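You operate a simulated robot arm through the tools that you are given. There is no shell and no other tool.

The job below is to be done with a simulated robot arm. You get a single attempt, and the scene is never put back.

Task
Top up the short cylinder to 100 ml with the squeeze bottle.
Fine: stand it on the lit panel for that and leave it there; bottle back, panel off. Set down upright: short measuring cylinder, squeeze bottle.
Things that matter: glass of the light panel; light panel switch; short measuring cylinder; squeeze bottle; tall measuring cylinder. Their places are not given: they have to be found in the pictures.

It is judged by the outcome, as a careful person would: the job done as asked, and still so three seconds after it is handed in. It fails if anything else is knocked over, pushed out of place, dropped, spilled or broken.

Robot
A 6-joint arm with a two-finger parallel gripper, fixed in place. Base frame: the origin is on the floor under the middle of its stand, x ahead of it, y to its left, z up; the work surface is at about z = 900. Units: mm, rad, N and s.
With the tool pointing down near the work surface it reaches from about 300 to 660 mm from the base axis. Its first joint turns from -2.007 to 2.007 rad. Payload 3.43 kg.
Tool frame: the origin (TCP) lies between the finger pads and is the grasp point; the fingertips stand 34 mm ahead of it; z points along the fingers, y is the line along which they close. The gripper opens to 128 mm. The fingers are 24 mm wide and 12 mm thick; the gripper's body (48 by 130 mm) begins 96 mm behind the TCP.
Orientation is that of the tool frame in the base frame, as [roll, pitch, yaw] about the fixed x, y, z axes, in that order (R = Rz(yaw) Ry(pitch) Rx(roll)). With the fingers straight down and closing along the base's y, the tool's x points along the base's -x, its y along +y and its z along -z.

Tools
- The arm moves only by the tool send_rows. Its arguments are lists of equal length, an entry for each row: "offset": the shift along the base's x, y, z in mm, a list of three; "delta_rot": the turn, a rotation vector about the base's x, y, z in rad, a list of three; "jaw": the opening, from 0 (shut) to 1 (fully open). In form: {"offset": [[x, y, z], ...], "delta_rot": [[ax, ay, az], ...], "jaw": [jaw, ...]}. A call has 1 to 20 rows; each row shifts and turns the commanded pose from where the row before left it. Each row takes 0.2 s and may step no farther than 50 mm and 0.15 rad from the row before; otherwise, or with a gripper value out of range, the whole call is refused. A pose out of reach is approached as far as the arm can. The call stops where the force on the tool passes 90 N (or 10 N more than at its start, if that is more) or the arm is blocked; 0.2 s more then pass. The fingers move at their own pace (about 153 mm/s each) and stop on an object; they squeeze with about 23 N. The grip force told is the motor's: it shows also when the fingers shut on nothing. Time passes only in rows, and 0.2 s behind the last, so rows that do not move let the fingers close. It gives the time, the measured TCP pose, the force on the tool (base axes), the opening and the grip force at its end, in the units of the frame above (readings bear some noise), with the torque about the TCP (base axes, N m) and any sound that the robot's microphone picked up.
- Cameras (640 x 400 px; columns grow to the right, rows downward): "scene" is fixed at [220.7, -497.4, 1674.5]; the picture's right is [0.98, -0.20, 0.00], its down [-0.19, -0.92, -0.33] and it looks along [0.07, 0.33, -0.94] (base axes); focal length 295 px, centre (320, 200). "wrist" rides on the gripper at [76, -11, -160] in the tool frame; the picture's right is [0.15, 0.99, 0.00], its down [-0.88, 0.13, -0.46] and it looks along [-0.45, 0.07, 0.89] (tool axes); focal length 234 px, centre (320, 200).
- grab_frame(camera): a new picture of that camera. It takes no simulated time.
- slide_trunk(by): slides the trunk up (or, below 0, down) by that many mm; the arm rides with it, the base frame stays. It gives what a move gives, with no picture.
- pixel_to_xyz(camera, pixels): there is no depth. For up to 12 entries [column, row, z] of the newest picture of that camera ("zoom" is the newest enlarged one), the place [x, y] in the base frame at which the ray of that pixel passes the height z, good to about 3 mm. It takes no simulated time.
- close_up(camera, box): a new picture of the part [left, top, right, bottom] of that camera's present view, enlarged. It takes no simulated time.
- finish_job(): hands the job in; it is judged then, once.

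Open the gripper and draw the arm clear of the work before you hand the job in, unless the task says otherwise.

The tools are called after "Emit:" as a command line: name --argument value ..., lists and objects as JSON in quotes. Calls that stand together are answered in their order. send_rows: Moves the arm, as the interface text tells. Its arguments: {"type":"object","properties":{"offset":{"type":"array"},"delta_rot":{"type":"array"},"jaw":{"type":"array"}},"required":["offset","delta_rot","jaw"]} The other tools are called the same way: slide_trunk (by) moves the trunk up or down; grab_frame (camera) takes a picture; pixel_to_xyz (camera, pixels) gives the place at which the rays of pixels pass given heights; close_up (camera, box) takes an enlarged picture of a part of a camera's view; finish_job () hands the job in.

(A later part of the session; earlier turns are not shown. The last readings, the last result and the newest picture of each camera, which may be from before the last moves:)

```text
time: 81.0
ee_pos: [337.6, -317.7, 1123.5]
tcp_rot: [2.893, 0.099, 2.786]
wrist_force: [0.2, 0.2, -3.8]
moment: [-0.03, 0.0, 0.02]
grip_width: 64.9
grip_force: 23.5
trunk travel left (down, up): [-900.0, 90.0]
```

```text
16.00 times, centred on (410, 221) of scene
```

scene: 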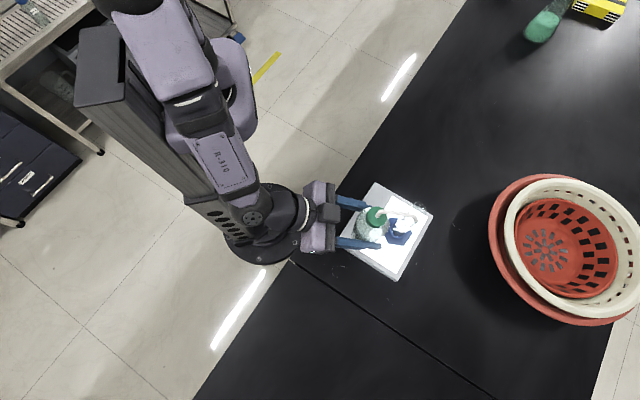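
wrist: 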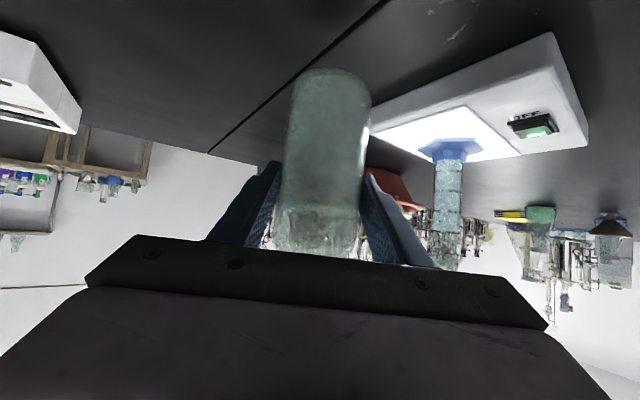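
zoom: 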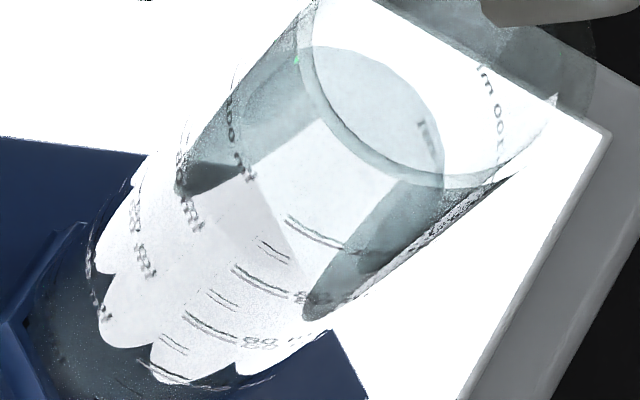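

The flow stopped by itself (levels balanced), so the tilt angle meters the volume: about 10 ml per degree. Level now is about 89 ml; I tip another half degree and let it settle.

Emit:
send_rows --offset '[[0, 0.2, 1.0], [0, 0, 0], [0, 0, 0]]' --delta_rot '[[0.02, 0, 0], [0, 0, 0], [0, 0, 0]]' --jaw '[0.45, 0.45, 0.45]'

Emit:
close_up --camera "scene" --box '[398, 212, 422, 230]'

Emit:
close_up --camera "scene" --box '[385, 190, 449, 230]'

```text
time: 81.8
ee_pos: [337.7, -318.7, 1126.1]
tcp_rot: [2.874, 0.093, 2.783]
wrist_force: [-0.3, -0.9, -2.8]
moment: [-0.02, -0.01, 0.0]
grip_width: 64.7
grip_force: 23.0
trunk travel left (down, up): [-900.0, 90.0]
```

```text
16.00 times, centred on (410, 221) of scene
```

zoom: 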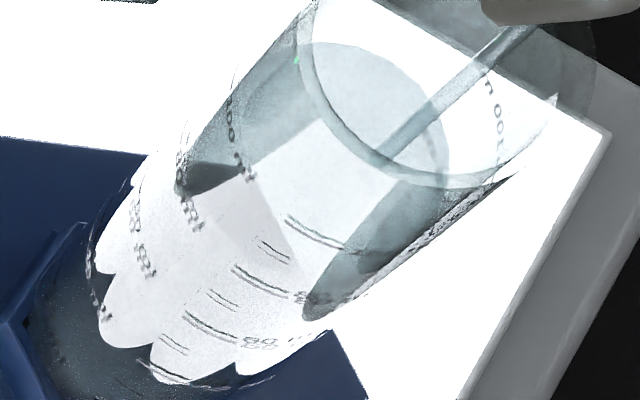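

```text
10.00 times, centred on (417, 210) of scene
```

zoom: 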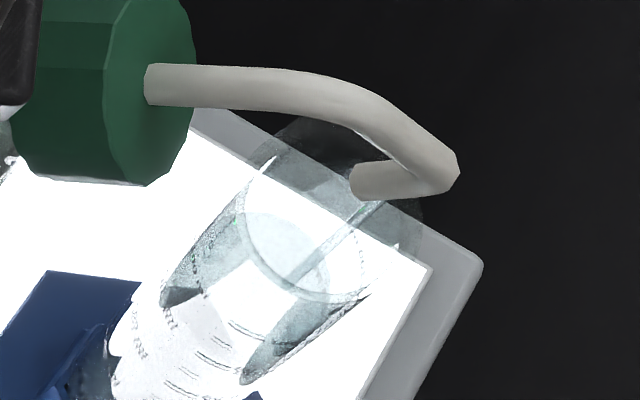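

A thin stream is still running (rate visibly small). I let it run three more rows and look again.

Emit:
send_rows --offset '[[0, 0, 0], [0, 0, 0], [0, 0, 0]]' --delta_rot '[[0, 0, 0], [0, 0, 0], [0, 0, 0]]' --jaw '[0.45, 0.45, 0.45]'

Emit:
close_up --camera "scene" --box '[398, 212, 422, 230]'

```text
time: 82.6
ee_pos: [337.8, -317.4, 1125.2]
tcp_rot: [2.876, 0.093, 2.784]
wrist_force: [-0.1, -0.8, -2.7]
moment: [-0.04, -0.02, 0.03]
grip_width: 65.1
grip_force: 22.7
trunk travel left (down, up): [-900.0, 90.0]
```

```text
16.00 times, centred on (410, 221) of scene
```

zoom: 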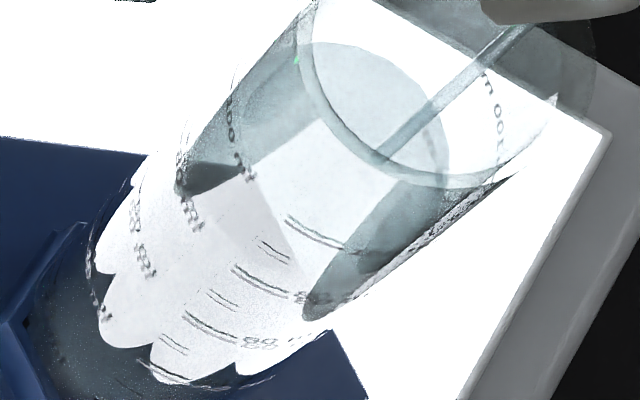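

The trickle is almost nil now; level about 91 ml. I add another 0.7° and let it run.

Emit:
send_rows --offset '[[0, 0.2, 1.4], [0, 0, 0], [0, 0, 0]]' --delta_rot '[[0.027, 0, 0], [0, 0, 0], [0, 0, 0]]' --jaw '[0.45, 0.45, 0.45]'

Emit:
close_up --camera "scene" --box '[398, 212, 422, 230]'

Emit:
close_up --camera "scene" --box '[385, 190, 449, 230]'

```text
time: 83.4
ee_pos: [337.1, -317.6, 1126.0]
tcp_rot: [2.849, 0.083, 2.783]
wrist_force: [-0.6, 0.9, -3.4]
moment: [-0.01, 0.02, -0.02]
grip_width: 64.7
grip_force: 22.8
trunk travel left (down, up): [-900.0, 90.0]
```

```text
16.00 times, centred on (410, 221) of scene
```

zoom: 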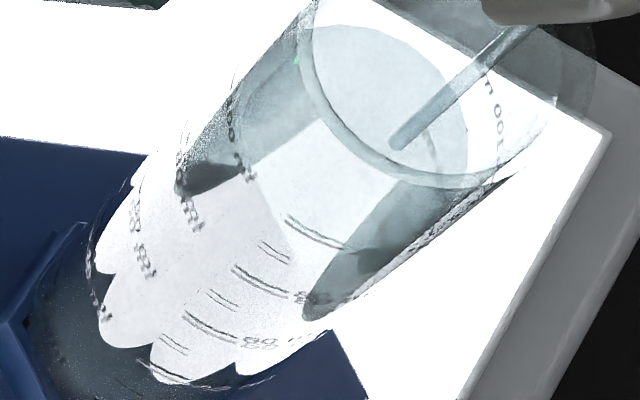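

```text
10.00 times, centred on (417, 210) of scene
```

zoom: 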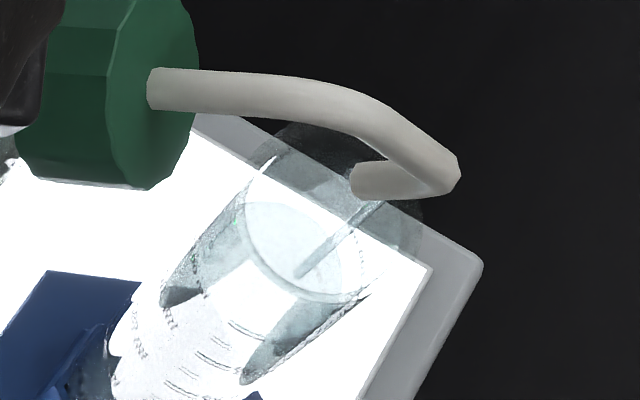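

The surface has risen close to the 100 ml line by the scene view (about 98). I tip back now to stop the trickle and then read it from the side.

Emit:
send_rows --offset '[[0.3, -0.5, -8]]' --delta_rot '[[-0.095, -0.06, 0]]' --jaw '[0.45]'

Emit:
close_up --camera "scene" --box '[398, 212, 422, 230]'

Emit:
close_up --camera "scene" --box '[385, 190, 449, 230]'

```text
time: 83.8
ee_pos: [338.3, -317.0, 1119.9]
tcp_rot: [2.919, 0.173, 2.79]
wrist_force: [-0.4, 0.2, -3.3]
moment: [-0.03, -0.05, -0.01]
grip_width: 64.6
grip_force: 23.2
trunk travel left (down, up): [-900.0, 90.0]
```

```text
16.00 times, centred on (410, 221) of scene
```

zoom: 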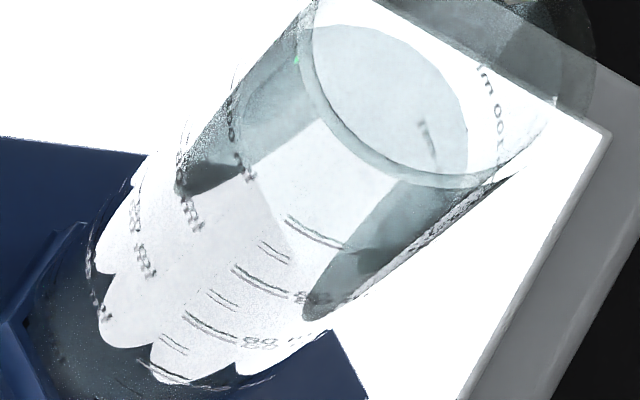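

```text
10.00 times, centred on (417, 210) of scene
```

zoom: 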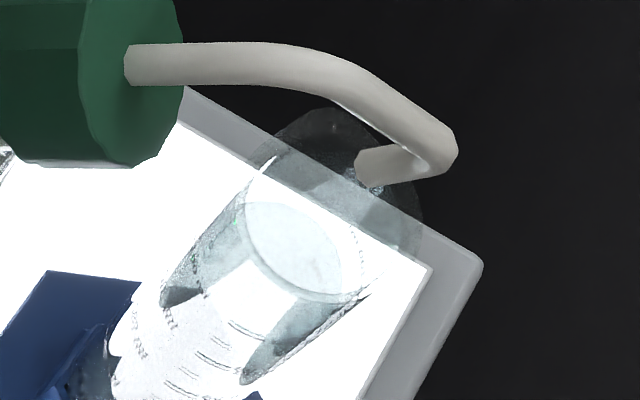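

Flow is stopped. I bring the bottle back upright along the same way and go to the side-reading position (a bit higher, to look level at the 100 ml mark).

Emit:
send_rows --offset '[[0, 0, 6], [0.8, -2, 6], [0.8, -4, 4], [0.8, -5.5, 0], [0.8, -6, -3], [0.8, -6.5, -5], [0.8, -6.5, -6], [0.8, -6.5, -6], [0.8, -6.5, -6], [0.9, -6.5, -6], [0.9, -5, -6]]' --delta_rot '[[-0.028, 0.009, 0], [-0.0372, -0.0731, 0], [-0.0372, -0.0731, 0], [-0.0372, -0.0731, 0], [-0.0372, -0.0731, 0], [-0.0372, -0.0731, 0], [-0.0372, -0.0731, 0], [-0.0372, -0.0731, 0], [-0.0372, -0.0731, 0], [-0.0372, -0.0731, 0], [-0.0372, -0.0731, 0]]' --jaw '[0.45, 0.45, 0.45, 0.45, 0.45, 0.45, 0.45, 0.45, 0.45, 0.45, 0.45]'

Emit:
grab_frame --camera "scene"

```text
time: 86.2
ee_pos: [344.9, -372.3, 1097.3]
tcp_rot: [3.114, 0.985, 2.893]
wrist_force: [-0.1, 0.2, -2.9]
moment: [0.0, 0.06, 0.02]
grip_width: 64.8
grip_force: 22.5
trunk travel left (down, up): [-900.0, 90.0]
```

```text
taken
```

scene: 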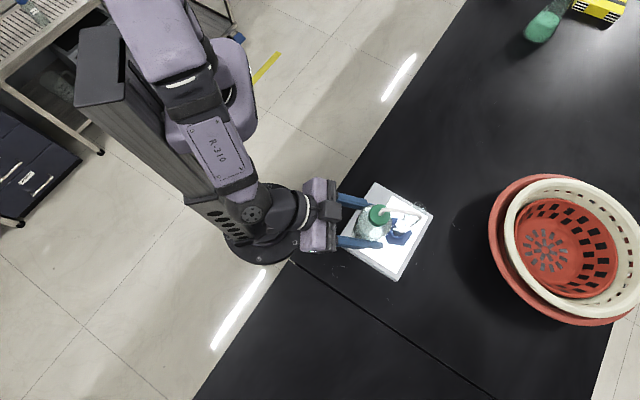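

The bottle is upright again. I move to the reading spot.

Emit:
send_rows --offset '[[-9, -23, -6], [-11, -29, -10], [-12, -30, -12], [-12, -30, -12], [-10, -28, -11]]' --delta_rot '[[0, 0, 0], [0, 0, 0], [0, 0, 0], [0, 0, 0], [0, 0, 0]]' --jaw '[0.45, 0.45, 0.45, 0.45, 0.45]'

Emit:
grab_frame --camera "wrist"

Emit:
close_up --camera "wrist" --box '[398, 150, 498, 285]'

```text
time: 87.4
ee_pos: [291.4, -513.5, 1044.2]
tcp_rot: [3.108, 0.983, 2.891]
wrist_force: [-0.4, -0.2, -3.6]
moment: [0.03, 0.03, 0.05]
grip_width: 64.6
grip_force: 23.2
trunk travel left (down, up): [-900.0, 90.0]
```

```text
taken
```

wrist: 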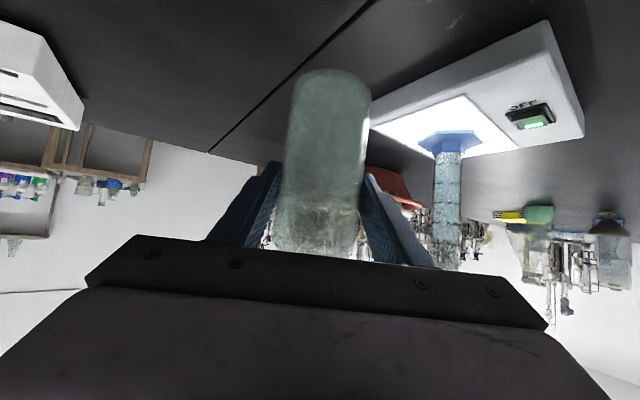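

```text
2.96 times, centred on (448, 218) of wrist
```

zoom: 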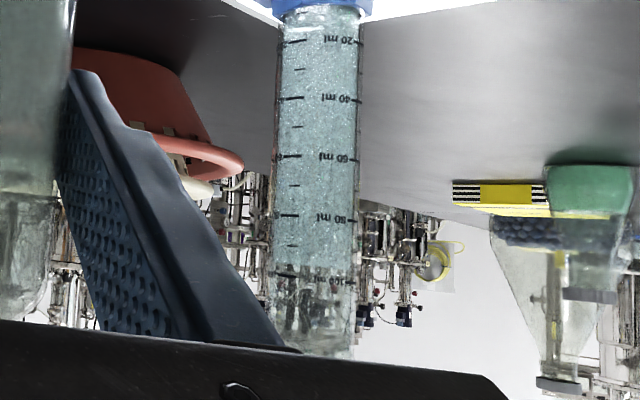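

The liquid now reaches just below the 100 ml line. I enlarge the level for an exact reading.

Emit:
close_up --camera "wrist" --box '[428, 222, 468, 247]'

Emit:
close_up --camera "wrist" --box '[434, 230, 462, 246]'

```text
16.00 times, centred on (448, 234) of wrist
```

zoom: 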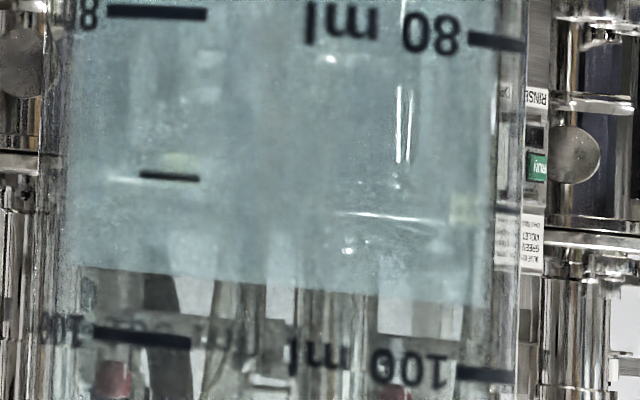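

```text
16.00 times, centred on (448, 238) of wrist
```

zoom: 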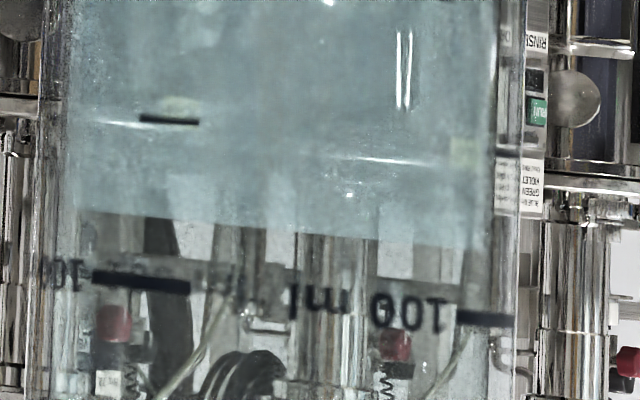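

The reading is 96 ml (boundary 6/10 of the way from the 90 to the 100 tick on both sides). I go back for the last 4 ml, retracing the path; first to the 47° pose.

Emit:
send_rows --offset '[[10, 28, 11], [12, 30, 12], [12, 30, 12], [11, 29, 10], [9, 23, 6]]' --delta_rot '[[0, 0, 0], [0, 0, 0], [0, 0, 0], [0, 0, 0], [0, 0, 0]]' --jaw '[0.45, 0.45, 0.45, 0.45, 0.45]'

Emit:
send_rows --offset '[[-0.9, 5, 6], [-0.9, 6.5, 6], [-0.8, 6.5, 6], [-0.8, 6.5, 6], [-0.8, 6.5, 6], [-0.8, 6.5, 5], [-0.8, 6, 3], [-0.8, 5.5, 0], [-0.8, 4, -4], [-0.8, 2, -6], [0, 0, -6]]' --delta_rot '[[0.0372, 0.0731, 0], [0.0372, 0.0731, 0], [0.0372, 0.0731, 0], [0.0372, 0.0731, 0], [0.0372, 0.0731, 0], [0.0372, 0.0731, 0], [0.0372, 0.0731, 0], [0.0372, 0.0731, 0], [0.0372, 0.0731, 0], [0.0372, 0.0731, 0], [0.028, -0.009, 0]]' --jaw '[0.45, 0.45, 0.45, 0.45, 0.45, 0.45, 0.45, 0.45, 0.45, 0.45, 0.45]'

Emit:
close_up --camera "scene" --box '[385, 190, 449, 230]'

Emit:
close_up --camera "scene" --box '[398, 208, 422, 226]'

```text
time: 88.6
ee_pos: [345.5, -371.1, 1097.0]
tcp_rot: [3.114, 0.982, 2.893]
wrist_force: [0.2, -0.6, -3.4]
moment: [0.03, 0.08, -0.01]
grip_width: 65.1
grip_force: 23.2
trunk travel left (down, up): [-900.0, 90.0]
```

```text
time: 91.0
ee_pos: [338.1, -317.8, 1120.1]
tcp_rot: [2.918, 0.172, 2.79]
wrist_force: [-0.6, 0.7, -3.8]
moment: [-0.02, -0.02, 0.03]
grip_width: 64.9
grip_force: 23.5
trunk travel left (down, up): [-900.0, 90.0]
```

```text
10.00 times, centred on (417, 210) of scene
```

zoom: 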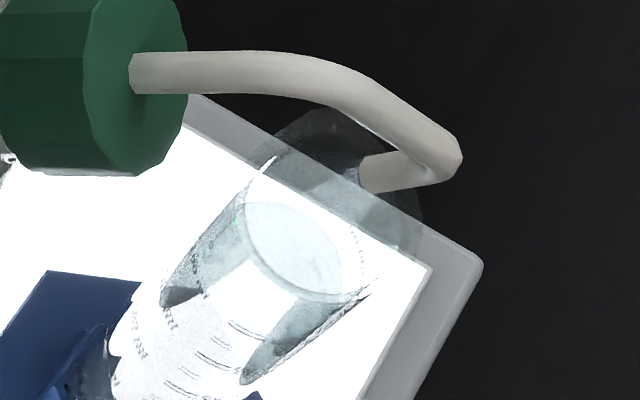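

```text
16.00 times, centred on (410, 217) of scene
```

zoom: 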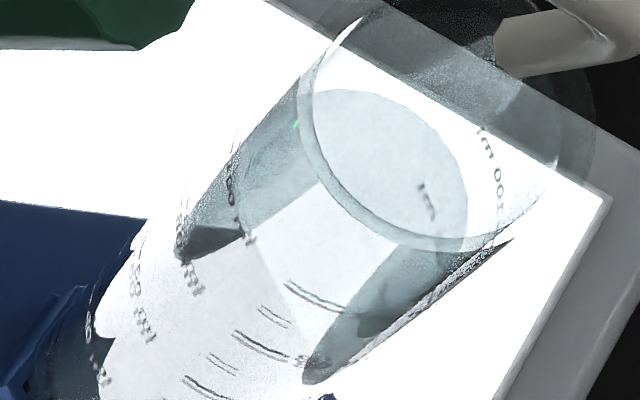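

Back at the pre-pour pose with the tip well over the mouth; surface top edge is at row ~89 in this close-up, and 100 ml should be at about row 78. I tip up to the previous trickle angle.

Emit:
send_rows --offset '[[-0.3, 0.5, 8]]' --delta_rot '[[0.095, 0.06, 0]]' --jaw '[0.45]'

Emit:
close_up --camera "scene" --box '[398, 208, 422, 226]'

```text
time: 91.4
ee_pos: [337.2, -317.6, 1126.2]
tcp_rot: [2.847, 0.08, 2.781]
wrist_force: [-0.1, -0.3, -3.2]
moment: [0.02, -0.02, 0.0]
grip_width: 64.9
grip_force: 22.9
trunk travel left (down, up): [-900.0, 90.0]
```

```text
16.00 times, centred on (410, 217) of scene
```

zoom: 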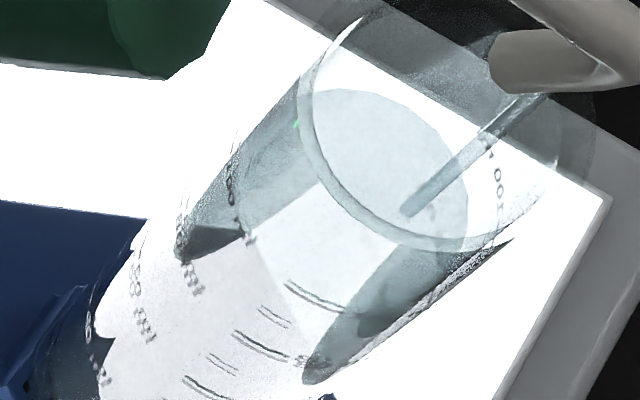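

A thin stream is running. I let it run for two rows and check.

Emit:
send_rows --offset '[[0, 0, 0], [0, 0, 0]]' --delta_rot '[[0, 0, 0], [0, 0, 0]]' --jaw '[0.45, 0.45]'

Emit:
close_up --camera "scene" --box '[398, 208, 422, 226]'

```text
time: 92.0
ee_pos: [337.1, -316.8, 1126.7]
tcp_rot: [2.849, 0.082, 2.783]
wrist_force: [0.3, -0.4, -3.1]
moment: [-0.03, 0.0, 0.01]
grip_width: 65.0
grip_force: 23.5
trunk travel left (down, up): [-900.0, 90.0]
```

```text
16.00 times, centred on (410, 217) of scene
```

zoom: 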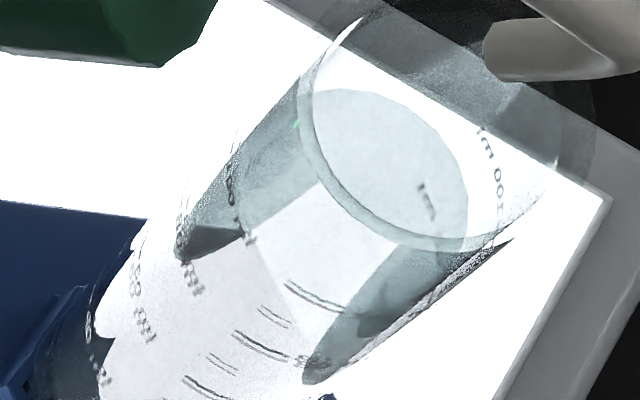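

The trickle stopped at this angle. I add 0.4° more and let it run three rows.

Emit:
send_rows --offset '[[0, 0.2, 0.8], [0, 0, 0], [0, 0, 0]]' --delta_rot '[[0.015, 0, 0], [0, 0, 0], [0, 0, 0]]' --jaw '[0.45, 0.45, 0.45]'

Emit:
close_up --camera "scene" --box '[398, 208, 422, 226]'

```text
time: 92.8
ee_pos: [337.7, -316.0, 1127.3]
tcp_rot: [2.835, 0.077, 2.78]
wrist_force: [0.3, -0.5, -4.2]
moment: [0.01, -0.03, -0.03]
grip_width: 64.8
grip_force: 22.5
trunk travel left (down, up): [-900.0, 90.0]
```

```text
16.00 times, centred on (410, 217) of scene
```

zoom: 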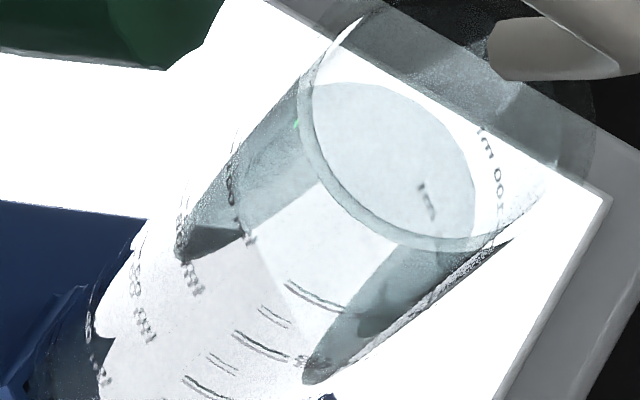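

The surface edge moved to row ~82 (about 98.5 ml) and the flow has stopped again. One more small step of 0.25°.

Emit:
send_rows --offset '[[0, 0.1, 0.5], [0, 0, 0], [0, 0, 0]]' --delta_rot '[[0.0095, 0, 0], [0, 0, 0], [0, 0, 0]]' --jaw '[0.45, 0.45, 0.45]'

Emit:
close_up --camera "scene" --box '[398, 208, 422, 226]'

```text
time: 93.6
ee_pos: [338.5, -317.7, 1127.1]
tcp_rot: [2.826, 0.074, 2.779]
wrist_force: [0.3, -0.7, -2.8]
moment: [-0.03, 0.0, 0.0]
grip_width: 64.7
grip_force: 23.3
trunk travel left (down, up): [-900.0, 90.0]
```

```text
16.00 times, centred on (410, 217) of scene
```

zoom: 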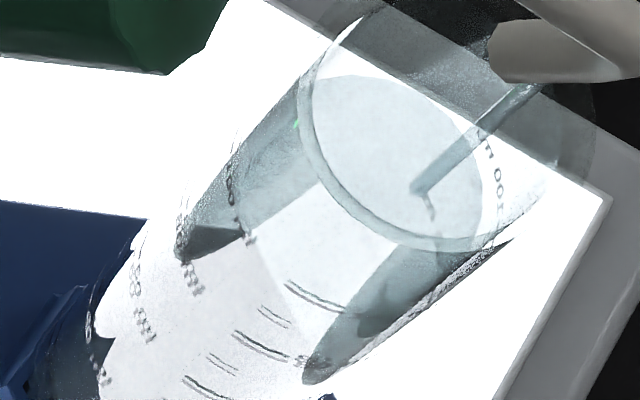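

The surface edge is now at row ~76, at the 100 ml estimate; I tip back immediately.

Emit:
send_rows --offset '[[0.3, -0.6, -8]]' --delta_rot '[[-0.1195, -0.06, 0]]' --jaw '[0.45]'

Emit:
close_up --camera "scene" --box '[398, 208, 422, 226]'

Emit:
close_up --camera "scene" --box '[385, 190, 449, 230]'

```text
time: 94.0
ee_pos: [337.3, -315.1, 1121.0]
tcp_rot: [2.918, 0.174, 2.79]
wrist_force: [-0.6, 0.0, -4.8]
moment: [-0.04, -0.03, -0.06]
grip_width: 64.8
grip_force: 23.4
trunk travel left (down, up): [-900.0, 90.0]
```

```text
16.00 times, centred on (410, 217) of scene
```

zoom: 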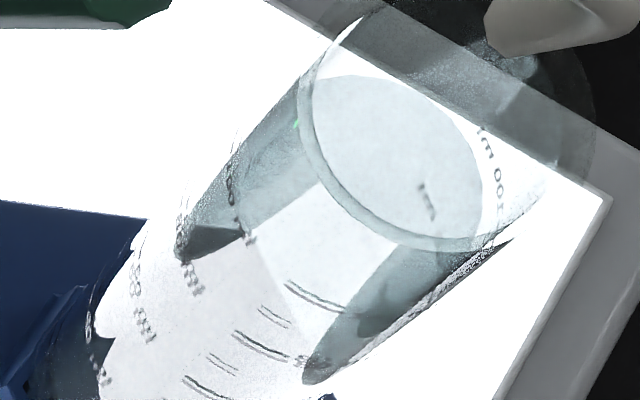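

```text
10.00 times, centred on (417, 210) of scene
```

zoom: 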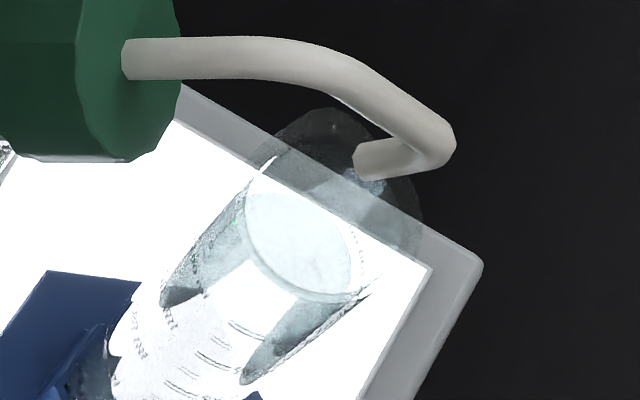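

Stopped. Now upright and back to the side-reading spot to verify.

Emit:
send_rows --offset '[[0, 0, 6], [0.8, -2, 6], [0.8, -4, 4], [0.8, -5.5, 0], [0.8, -6, -3], [0.8, -6.5, -5], [0.8, -6.5, -6], [0.8, -6.5, -6], [0.8, -6.5, -6], [0.9, -6.5, -6], [0.9, -5, -6]]' --delta_rot '[[-0.028, 0.009, 0], [-0.0372, -0.0731, 0], [-0.0372, -0.0731, 0], [-0.0372, -0.0731, 0], [-0.0372, -0.0731, 0], [-0.0372, -0.0731, 0], [-0.0372, -0.0731, 0], [-0.0372, -0.0731, 0], [-0.0372, -0.0731, 0], [-0.0372, -0.0731, 0], [-0.0372, -0.0731, 0]]' --jaw '[0.45, 0.45, 0.45, 0.45, 0.45, 0.45, 0.45, 0.45, 0.45, 0.45, 0.45]'

Emit:
send_rows --offset '[[-9, -23, -6], [-11, -29, -10], [-12, -30, -12], [-12, -30, -12], [-10, -28, -11]]' --delta_rot '[[0, 0, 0], [0, 0, 0], [0, 0, 0], [0, 0, 0], [0, 0, 0]]' --jaw '[0.45, 0.45, 0.45, 0.45, 0.45]'

Emit:
close_up --camera "wrist" --box '[398, 150, 498, 285]'

Emit:
close_up --camera "wrist" --box '[428, 222, 468, 247]'

```text
time: 96.4
ee_pos: [346.1, -372.4, 1099.1]
tcp_rot: [3.112, 0.982, 2.894]
wrist_force: [-0.6, -0.3, -3.5]
moment: [0.0, 0.06, 0.03]
grip_width: 64.8
grip_force: 22.9
trunk travel left (down, up): [-900.0, 90.0]
```

```text
time: 97.6
ee_pos: [291.3, -511.6, 1047.2]
tcp_rot: [3.111, 0.983, 2.894]
wrist_force: [-0.2, 0.5, -3.8]
moment: [0.0, 0.0, 0.04]
grip_width: 64.9
grip_force: 22.8
trunk travel left (down, up): [-900.0, 90.0]
```

```text
2.96 times, centred on (448, 218) of wrist
```

zoom: 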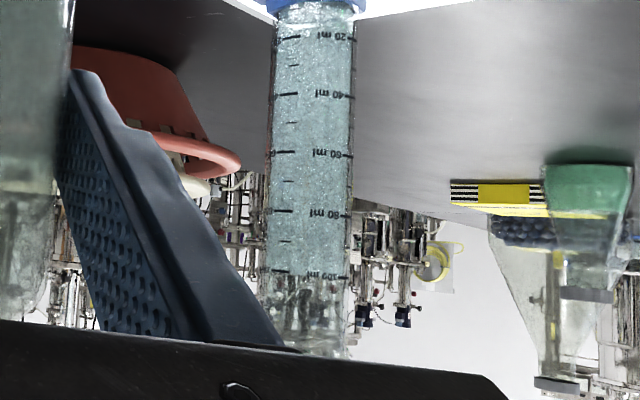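

```text
16.00 times, centred on (448, 234) of wrist
```

zoom: 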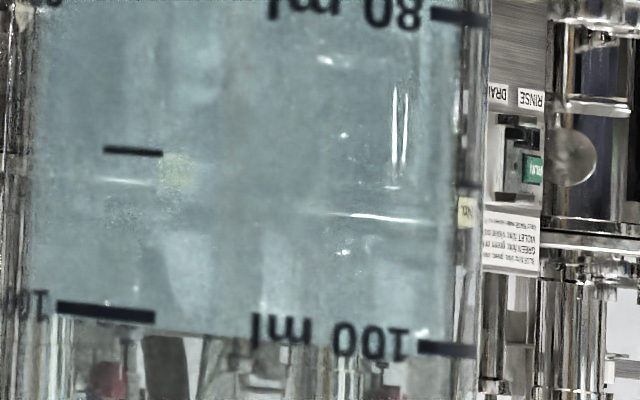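

The liquid edge is now essentially at the 100 ml line. I enlarge once more to judge the deviation.

Emit:
close_up --camera "wrist" --box '[428, 234, 460, 250]'

Emit:
close_up --camera "wrist" --box '[426, 238, 446, 250]'

```text
16.00 times, centred on (444, 242) of wrist
```

zoom: 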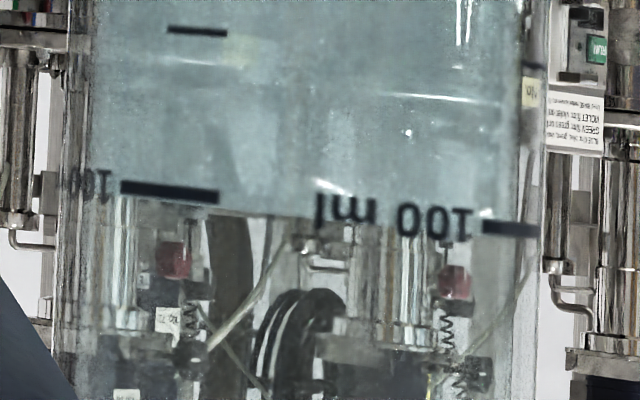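

```text
16.00 times, centred on (436, 244) of wrist
```

zoom: 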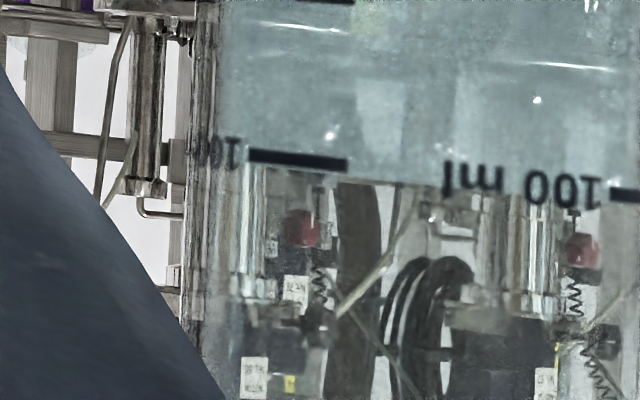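

About 100.7 ml — that's the target within a millilitre. Now the bottle goes back: I true up its attitude and raise it well above the cylinder.

Emit:
send_rows --offset '[[0, 0, 20], [0, 0, 40], [0, 0, 45], [0, 0, 45], [0, 0, 35], [0, 0, 18]]' --delta_rot '[[-0.0125, -0.0113, -0.007], [0, 0, 0], [0, 0, 0], [0, 0, 0], [0, 0, 0], [0, 0, 0]]' --jaw '[0.45, 0.45, 0.45, 0.45, 0.45, 0.45]'

Emit:
grab_frame --camera "scene"

```text
time: 99.0
ee_pos: [290.6, -511.1, 1251.9]
tcp_rot: [3.129, 0.998, 2.903]
wrist_force: [0.0, 0.8, -3.6]
moment: [0.04, 0.06, -0.02]
grip_width: 64.7
grip_force: 22.8
trunk travel left (down, up): [-900.0, 90.0]
```

```text
taken
```

scene: 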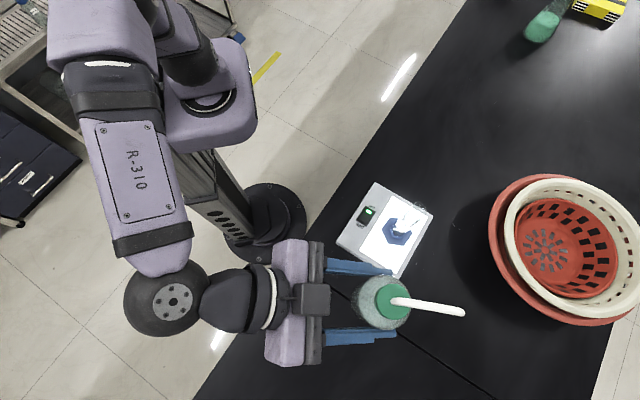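

The attitude matches the pick-up attitude exactly. I carry the bottle over to its original place, high above the cylinder.

Emit:
send_rows --offset '[[9.6, 13.2, 0], [15.4, 21.2, 0], [19.26, 26.5, 0], [19.26, 26.5, 0], [19.26, 26.5, 0], [19.26, 26.5, 0], [19.26, 26.5, 0], [19.26, 26.5, 0], [19.26, 26.5, 0], [19.26, 26.5, 0], [19.26, 26.5, 0], [19.26, 26.5, 0], [19.26, 26.5, 0], [15.4, 21.2, 0], [11.5, 15.9, 0], [5.8, 8, 0]]' --delta_rot '[[0, 0, 0], [0, 0, 0], [0, 0, 0], [0, 0, 0], [0, 0, 0], [0, 0, 0], [0, 0, 0], [0, 0, 0], [0, 0, 0], [0, 0, 0], [0, 0, 0], [0, 0, 0], [0, 0, 0], [0, 0, 0], [0, 0, 0], [0, 0, 0]]' --jaw '[0.45, 0.45, 0.45, 0.45, 0.45, 0.45, 0.45, 0.45, 0.45, 0.45, 0.45, 0.45, 0.45, 0.45, 0.45, 0.45]'

Emit:
grab_frame --camera "scene"

```text
time: 102.4
ee_pos: [562.5, -140.4, 1250.0]
tcp_rot: [3.129, 0.998, 2.902]
wrist_force: [0.2, -0.2, -3.0]
moment: [0.03, 0.02, 0.0]
grip_width: 64.7
grip_force: 23.0
trunk travel left (down, up): [-900.0, 90.0]
```

```text
taken
```

scene: 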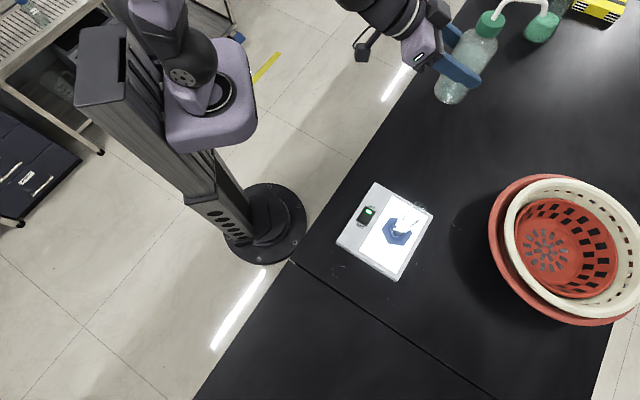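

Over the original spot. I descend to just above the bench.

Emit:
send_rows --offset '[[-0.5, 0, -20], [-0.5, 0, -40], [0, 0, -40], [0, 0, -40], [0, 0, -40], [0, 0, -35], [0, 0, -25], [0, 0, -12], [0, 0, -5]]' --delta_rot '[[0, 0, 0], [0, 0, 0], [0, 0, 0], [0, 0, 0], [0, 0, 0], [0, 0, 0], [0, 0, 0], [0, 0, 0], [0, 0, 0]]' --jaw '[0.45, 0.45, 0.45, 0.45, 0.45, 0.45, 0.45, 0.45, 0.45]'

Emit:
close_up --camera "scene" --box '[380, 95, 480, 170]'

```text
time: 104.4
ee_pos: [561.2, -140.1, 1002.3]
tcp_rot: [3.131, 0.997, 2.904]
wrist_force: [0.2, -0.4, -3.8]
moment: [0.03, 0.04, 0.0]
grip_width: 65.0
grip_force: 23.2
out of reach, approached as far as the arm can: row 1
trunk travel left (down, up): [-900.0, 90.0]
```

```text
5.33 times, centred on (430, 132) of scene
```

zoom: 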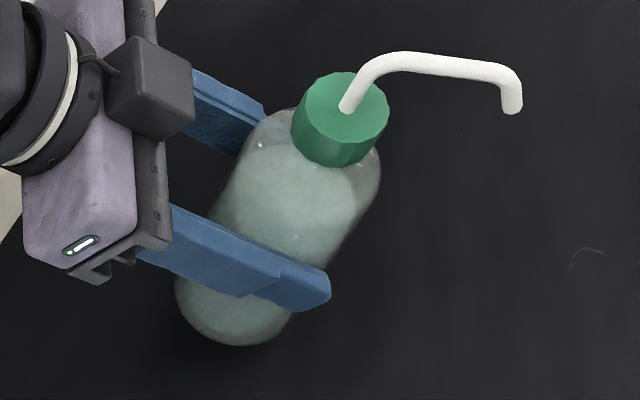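

The bottle sits about 4 mm further in +x than at pick-up, so I correct that and lower toward contact in small steps.

Emit:
send_rows --offset '[[-2, 0, -3], [-2, 0, -4], [0, 0, -4]]' --delta_rot '[[0, 0, 0], [0, 0, 0], [0, 0, 0]]' --jaw '[0.45, 0.45, 0.45]'

Emit:
send_rows --offset '[[0, 0, -1.5], [0, 0, -1.5]]' --delta_rot '[[0, 0, 0], [0, 0, 0]]' --jaw '[0.45, 0.45]'

```text
time: 105.2
ee_pos: [558.4, -140.5, 990.1]
tcp_rot: [3.131, 0.996, 2.902]
wrist_force: [0.6, -0.1, -3.0]
moment: [0.03, 0.07, 0.02]
grip_width: 65.0
grip_force: 23.1
trunk travel left (down, up): [-900.0, 90.0]
```

```text
time: 105.8
ee_pos: [557.4, -140.4, 987.5]
tcp_rot: [3.13, 0.996, 2.904]
wrist_force: [-0.6, -0.7, -4.2]
moment: [0.0, 0.03, -0.02]
grip_width: 64.9
grip_force: 23.0
trunk travel left (down, up): [-900.0, 90.0]
```

No contact yet at z≈987.5. I continue in 1 mm steps.

Emit:
send_rows --offset '[[0, 0, -1]]' --delta_rot '[[0, 0, 0]]' --jaw '[0.45]'

Emit:
send_rows --offset '[[0, 0, -1]]' --delta_rot '[[0, 0, 0]]' --jaw '[0.45]'

```text
time: 106.2
ee_pos: [556.7, -140.3, 986.3]
tcp_rot: [3.131, 0.999, 2.902]
wrist_force: [0.1, 0.8, -3.0]
moment: [0.05, 0.01, -0.01]
grip_width: 65.0
grip_force: 23.0
trunk travel left (down, up): [-900.0, 90.0]
```

```text
time: 106.6
ee_pos: [556.7, -140.2, 987.5]
tcp_rot: [3.133, 0.999, 2.905]
wrist_force: [-1.4, 0.5, 2.4]
moment: [-0.03, 0.3, -0.03]
grip_width: 64.8
grip_force: 23.4
trunk travel left (down, up): [-900.0, 90.0]
```

Contact (force rose to +2.4 N, slightly on the rear edge of the base). I lower one more millimetre to seat it, then check.

Emit:
send_rows --offset '[[0, 0, -1]]' --delta_rot '[[0, 0, 0]]' --jaw '[0.45]'

Emit:
close_up --camera "wrist" --box '[240, 50, 400, 150]'

Emit:
close_up --camera "scene" --box '[380, 95, 480, 170]'

```text
time: 107.0
ee_pos: [556.8, -140.7, 987.8]
tcp_rot: [3.132, 1.002, 2.905]
wrist_force: [-1.8, 0.1, 8.7]
moment: [-0.1, 0.39, 0.0]
grip_width: 64.5
grip_force: 22.9
trunk travel left (down, up): [-900.0, 90.0]
```

```text
4.00 times, centred on (320, 100) of wrist
```

zoom: 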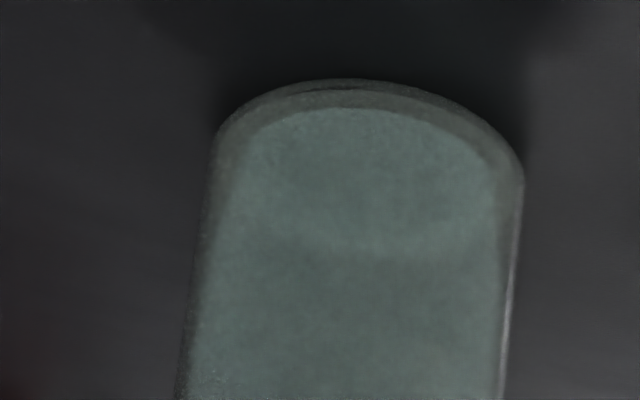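

```text
5.33 times, centred on (430, 132) of scene
```

zoom: 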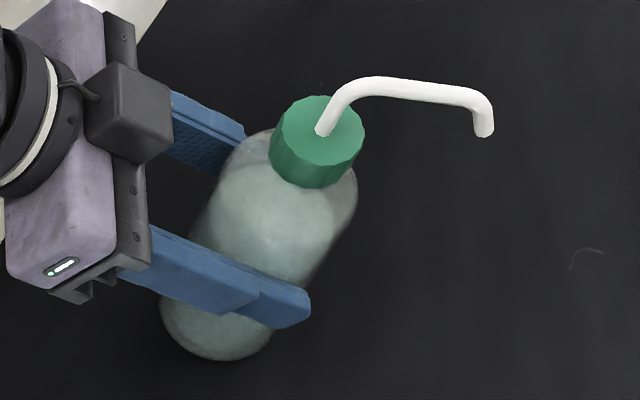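

The bottle is back exactly at its original picture position, but rests on the rear edge of its base (slight backward lean in the grip). I rotate it forward about 0.015 rad around that edge to sit flat.

Emit:
send_rows --offset '[[1.3, 0, 0.5]]' --delta_rot '[[0, 0.015, 0]]' --jaw '[0.45]'

```text
time: 107.4
ee_pos: [558.8, -141.2, 986.3]
tcp_rot: [3.137, 0.988, 2.909]
wrist_force: [-0.5, -1.4, 6.9]
moment: [-0.25, -0.3, -0.03]
grip_width: 64.8
grip_force: 22.9
trunk travel left (down, up): [-900.0, 90.0]
```

Now it is nearly flat (contact centre slightly ahead of the axis). I take back a third of that turn, relieve the press by 1 mm, and look at the forces.

Emit:
send_rows --offset '[[-0.4, 0, 0.7], [0, 0, 0]]' --delta_rot '[[0, -0.005, 0], [0, 0, 0]]' --jaw '[0.47, 0.47]'

```text
time: 108.0
ee_pos: [557.8, -139.4, 986.7]
tcp_rot: [3.136, 0.989, 2.908]
wrist_force: [0.7, -1.8, 6.7]
moment: [-0.46, -0.27, -0.05]
grip_width: 64.9
grip_force: 22.9
trunk travel left (down, up): [-900.0, 90.0]
```

Close to flat. I now open the fingers very gradually.

Emit:
send_rows --offset '[[0, 0, 0.5], [0, 0, 0], [0, 0, 0], [0, 0, 0], [0, 0, 0], [0, 0, 0], [0, 0, 0], [0, 0, 0], [0, 0, 0]]' --delta_rot '[[0, 0, 0], [0, 0, 0], [0, 0, 0], [0, 0, 0], [0, 0, 0], [0, 0, 0], [0, 0, 0], [0, 0, 0], [0, 0, 0]]' --jaw '[0.49, 0.5, 0.505, 0.51, 0.515, 0.525, 0.54, 0.56, 0.6]'

Emit:
close_up --camera "scene" --box '[380, 95, 480, 170]'

Emit:
grab_frame --camera "wrist"

```text
time: 110.0
ee_pos: [558.1, -140.3, 987.3]
tcp_rot: [3.135, 0.987, 2.906]
wrist_force: [-0.8, -0.8, 0.2]
moment: [0.02, 0.02, 0.01]
grip_width: 76.9
grip_force: 0.1
trunk travel left (down, up): [-900.0, 90.0]
```

```text
5.33 times, centred on (430, 132) of scene
```

zoom: 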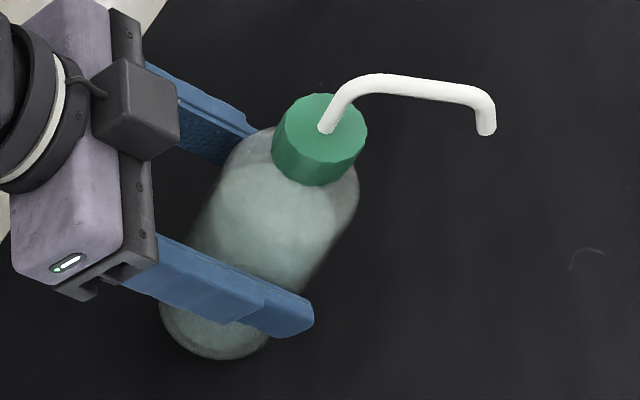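

```text
taken
```

wrist: 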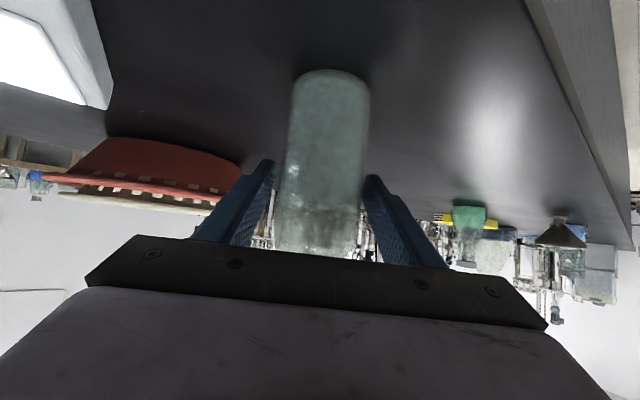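

The bottle stands free and upright in its original place. I open fully and back straight out along the approach line.

Emit:
send_rows --offset '[[0, 0, 0], [0, 0, 0], [-8, 1.9, 0], [-13.6, 3.3, 0], [-13.6, 3.3, 1], [-13.6, 3.3, 2], [-13.6, 3.3, 3]]' --delta_rot '[[0, 0, 0], [0, 0, 0], [0, 0, 0], [0, 0, 0], [0, 0, 0], [0, 0, 0], [0, 0, 0]]' --jaw '[0.8, 1, 1, 1, 1, 1, 1]'

Emit:
grab_frame --camera "scene"

```text
time: 111.6
ee_pos: [495.0, -123.9, 992.7]
tcp_rot: [3.134, 0.99, 2.906]
wrist_force: [0.0, 0.5, -1.2]
moment: [0.0, -0.01, 0.04]
grip_width: 128.2
grip_force: 0.0
trunk travel left (down, up): [-900.0, 90.0]
```

```text
taken
```

scene: 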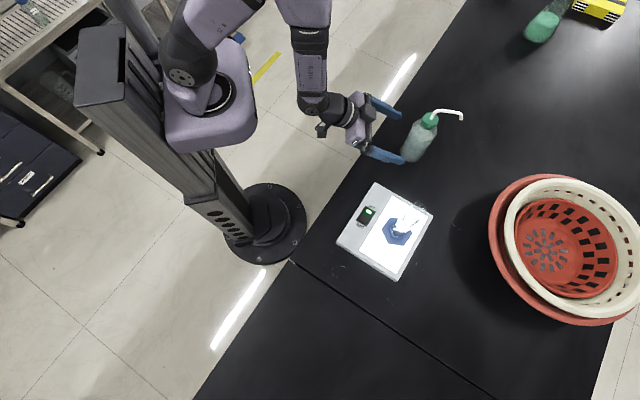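

Bottle and cylinder are fine. I raise the arm while bringing the tool back to vertical.

Emit:
send_rows --offset '[[-3, 0, 20], [0, 0, 25], [0, 0, 30], [0, 0, 30], [0, 0, 30], [0, 0, 30], [0, 0, 25], [0, 0, 10]]' --delta_rot '[[0.029, 0.1203, 0], [0.029, 0.1203, 0], [0.029, 0.1203, 0], [0.029, 0.1203, 0], [0.029, 0.1203, 0], [0.029, 0.1203, 0], [0.029, 0.1203, 0], [0.029, 0.1203, 0]]' --jaw '[1, 1, 1, 1, 1, 1, 1, 1]'

```text
time: 113.4
ee_pos: [492.9, -121.0, 1185.3]
tcp_rot: [3.133, -0.005, 2.906]
wrist_force: [-1.1, -0.1, 0.0]
moment: [0.0, 0.0, 0.0]
grip_width: 128.0
grip_force: 0.0
out of reach, approached as far as the arm can: row 3, 4
trunk travel left (down, up): [-900.0, 90.0]
```

The tool is vertical and clear. Next the panel switch: I move over the rocker with jaws half open, turning so that one fingertip can press the OFF half, leaning away from the cylinder.

Emit:
send_rows --offset '[[-17.7, -20.75, 0], [-17.7, -20.75, 0], [-17.7, -20.75, 0], [-17.7, -20.75, 0], [-17.7, -20.75, 0], [-17.7, -20.75, 0], [-17.7, -20.75, 0], [-17.7, -20.75, 0], [0, 0, 0], [0, 0, 0], [0, 0, 0]]' --delta_rot '[[0, 0, 0.125], [0, 0, 0.125], [0, 0, 0.125], [0, 0, 0.125], [0, 0, 0.125], [0, 0, 0.125], [0, 0, 0.125], [0, 0, 0.125], [0.069, -0.072, 0], [0.069, -0.072, 0], [0.069, -0.072, 0]]' --jaw '[0.5, 0.5, 0.5, 0.5, 0.5, 0.5, 0.5, 0.5, 0.5, 0.5, 0.5]'

Emit:
grab_frame --camera "scene"

```text
time: 115.8
ee_pos: [351.6, -287.2, 1184.1]
tcp_rot: [3.136, 0.299, -2.376]
wrist_force: [0.5, -0.9, -0.8]
moment: [0.0, -0.03, 0.04]
grip_width: 64.1
grip_force: 0.0
trunk travel left (down, up): [-900.0, 90.0]
```

```text
taken
```

scene: 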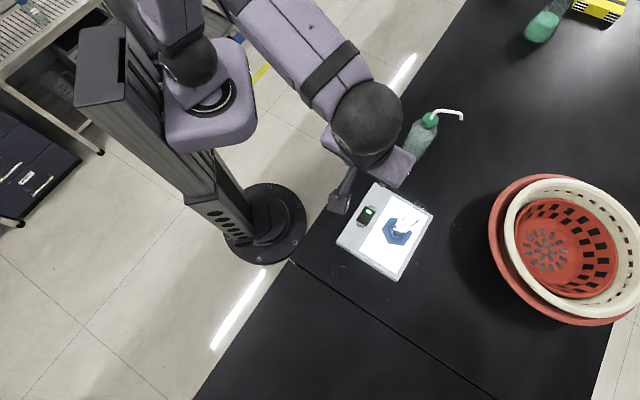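

Orientation is right (leaning body toward OFF side). I descend to just above the rocker and check the alignment.

Emit:
send_rows --offset '[[-0.2, 0, -40], [-0.2, 0, -40], [0, 0, -40], [0, 0, -40], [0, 0, -22], [0, 0, -12]]' --delta_rot '[[0, 0, 0], [0, 0, 0], [0, 0, 0], [0, 0, 0], [0, 0, 0], [0, 0, 0]]' --jaw '[0.5, 0.5, 0.5, 0.5, 0.5, 0.5]'

Emit:
close_up --camera "scene" --box '[325, 175, 437, 245]'

Emit:
close_up --camera "wrist" --box '[220, 60, 460, 210]'

```text
time: 117.2
ee_pos: [352.1, -288.6, 990.1]
tcp_rot: [3.134, 0.298, -2.377]
wrist_force: [0.5, 0.3, 0.4]
moment: [0.0, -0.01, 0.04]
grip_width: 64.1
grip_force: 0.0
trunk travel left (down, up): [-900.0, 90.0]
```

```text
5.71 times, centred on (381, 210) of scene
```

zoom: 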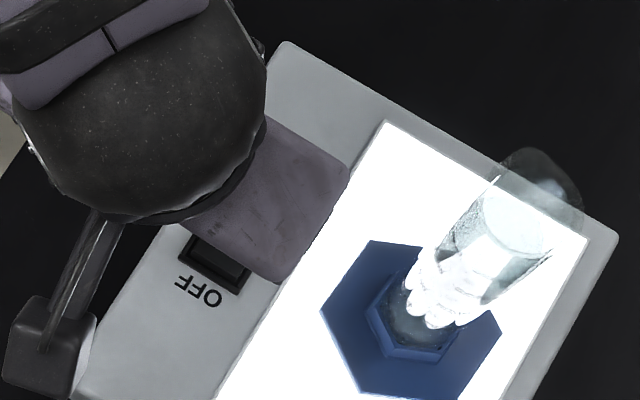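

```text
2.67 times, centred on (340, 135) of wrist
```

zoom: 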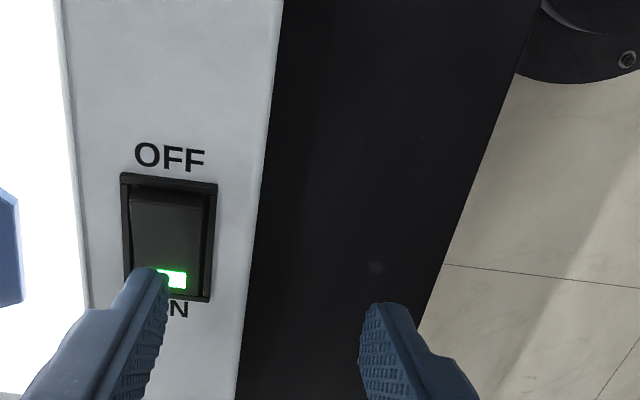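

The fingertip is lined up over the rocker the same way as for ON (now on the OFF half, which is the raised end). I lower in small steps.

Emit:
send_rows --offset '[[0, 0, -4], [0, 0, -4], [0, 0, -4], [0, 0, -3]]' --delta_rot '[[0, 0, 0], [0, 0, 0], [0, 0, 0], [0, 0, 0]]' --jaw '[0.5, 0.5, 0.5, 0.5]'

Emit:
send_rows --offset '[[0, 0, -2], [0, 0, -2]]' --delta_rot '[[0, 0, 0], [0, 0, 0]]' --jaw '[0.5, 0.5]'

```text
time: 118.2
ee_pos: [351.7, -286.2, 975.4]
tcp_rot: [3.134, 0.298, -2.377]
wrist_force: [0.3, 0.4, -0.9]
moment: [0.0, 0.03, 0.0]
grip_width: 64.1
grip_force: 0.0
trunk travel left (down, up): [-900.0, 90.0]
```

```text
time: 118.8
ee_pos: [350.4, -286.7, 973.2]
tcp_rot: [3.137, 0.297, -2.377]
wrist_force: [-0.1, 0.9, 9.5]
moment: [-0.25, -0.23, 0.01]
grip_width: 63.8
grip_force: 0.0
trunk travel left (down, up): [-900.0, 90.0]
heard: click
```

A click was heard. I check that the panel has gone dark.

Emit:
close_up --camera "scene" --box '[325, 175, 437, 245]'

Emit:
close_up --camera "wrist" --box '[220, 60, 460, 210]'

```text
5.71 times, centred on (381, 210) of scene
```

zoom: 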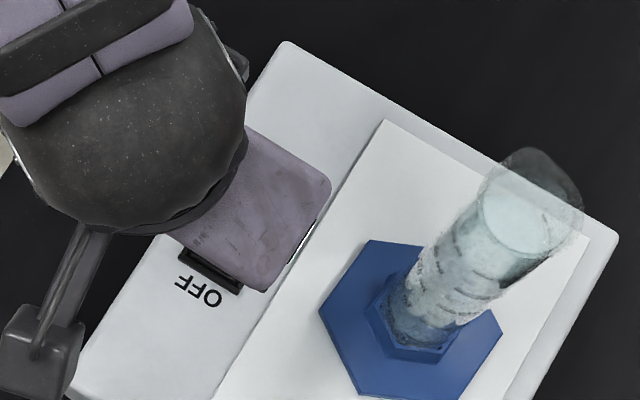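

```text
2.67 times, centred on (340, 135) of wrist
```

zoom: 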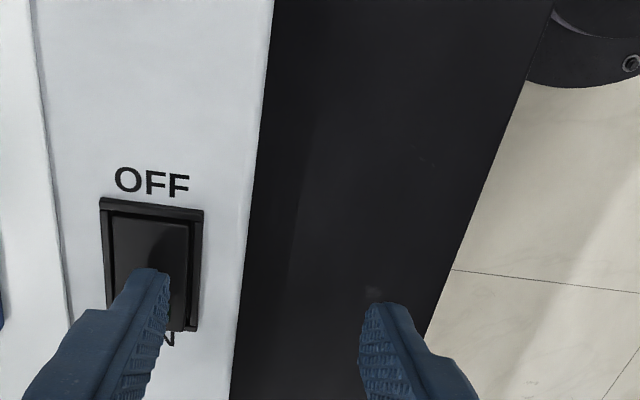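

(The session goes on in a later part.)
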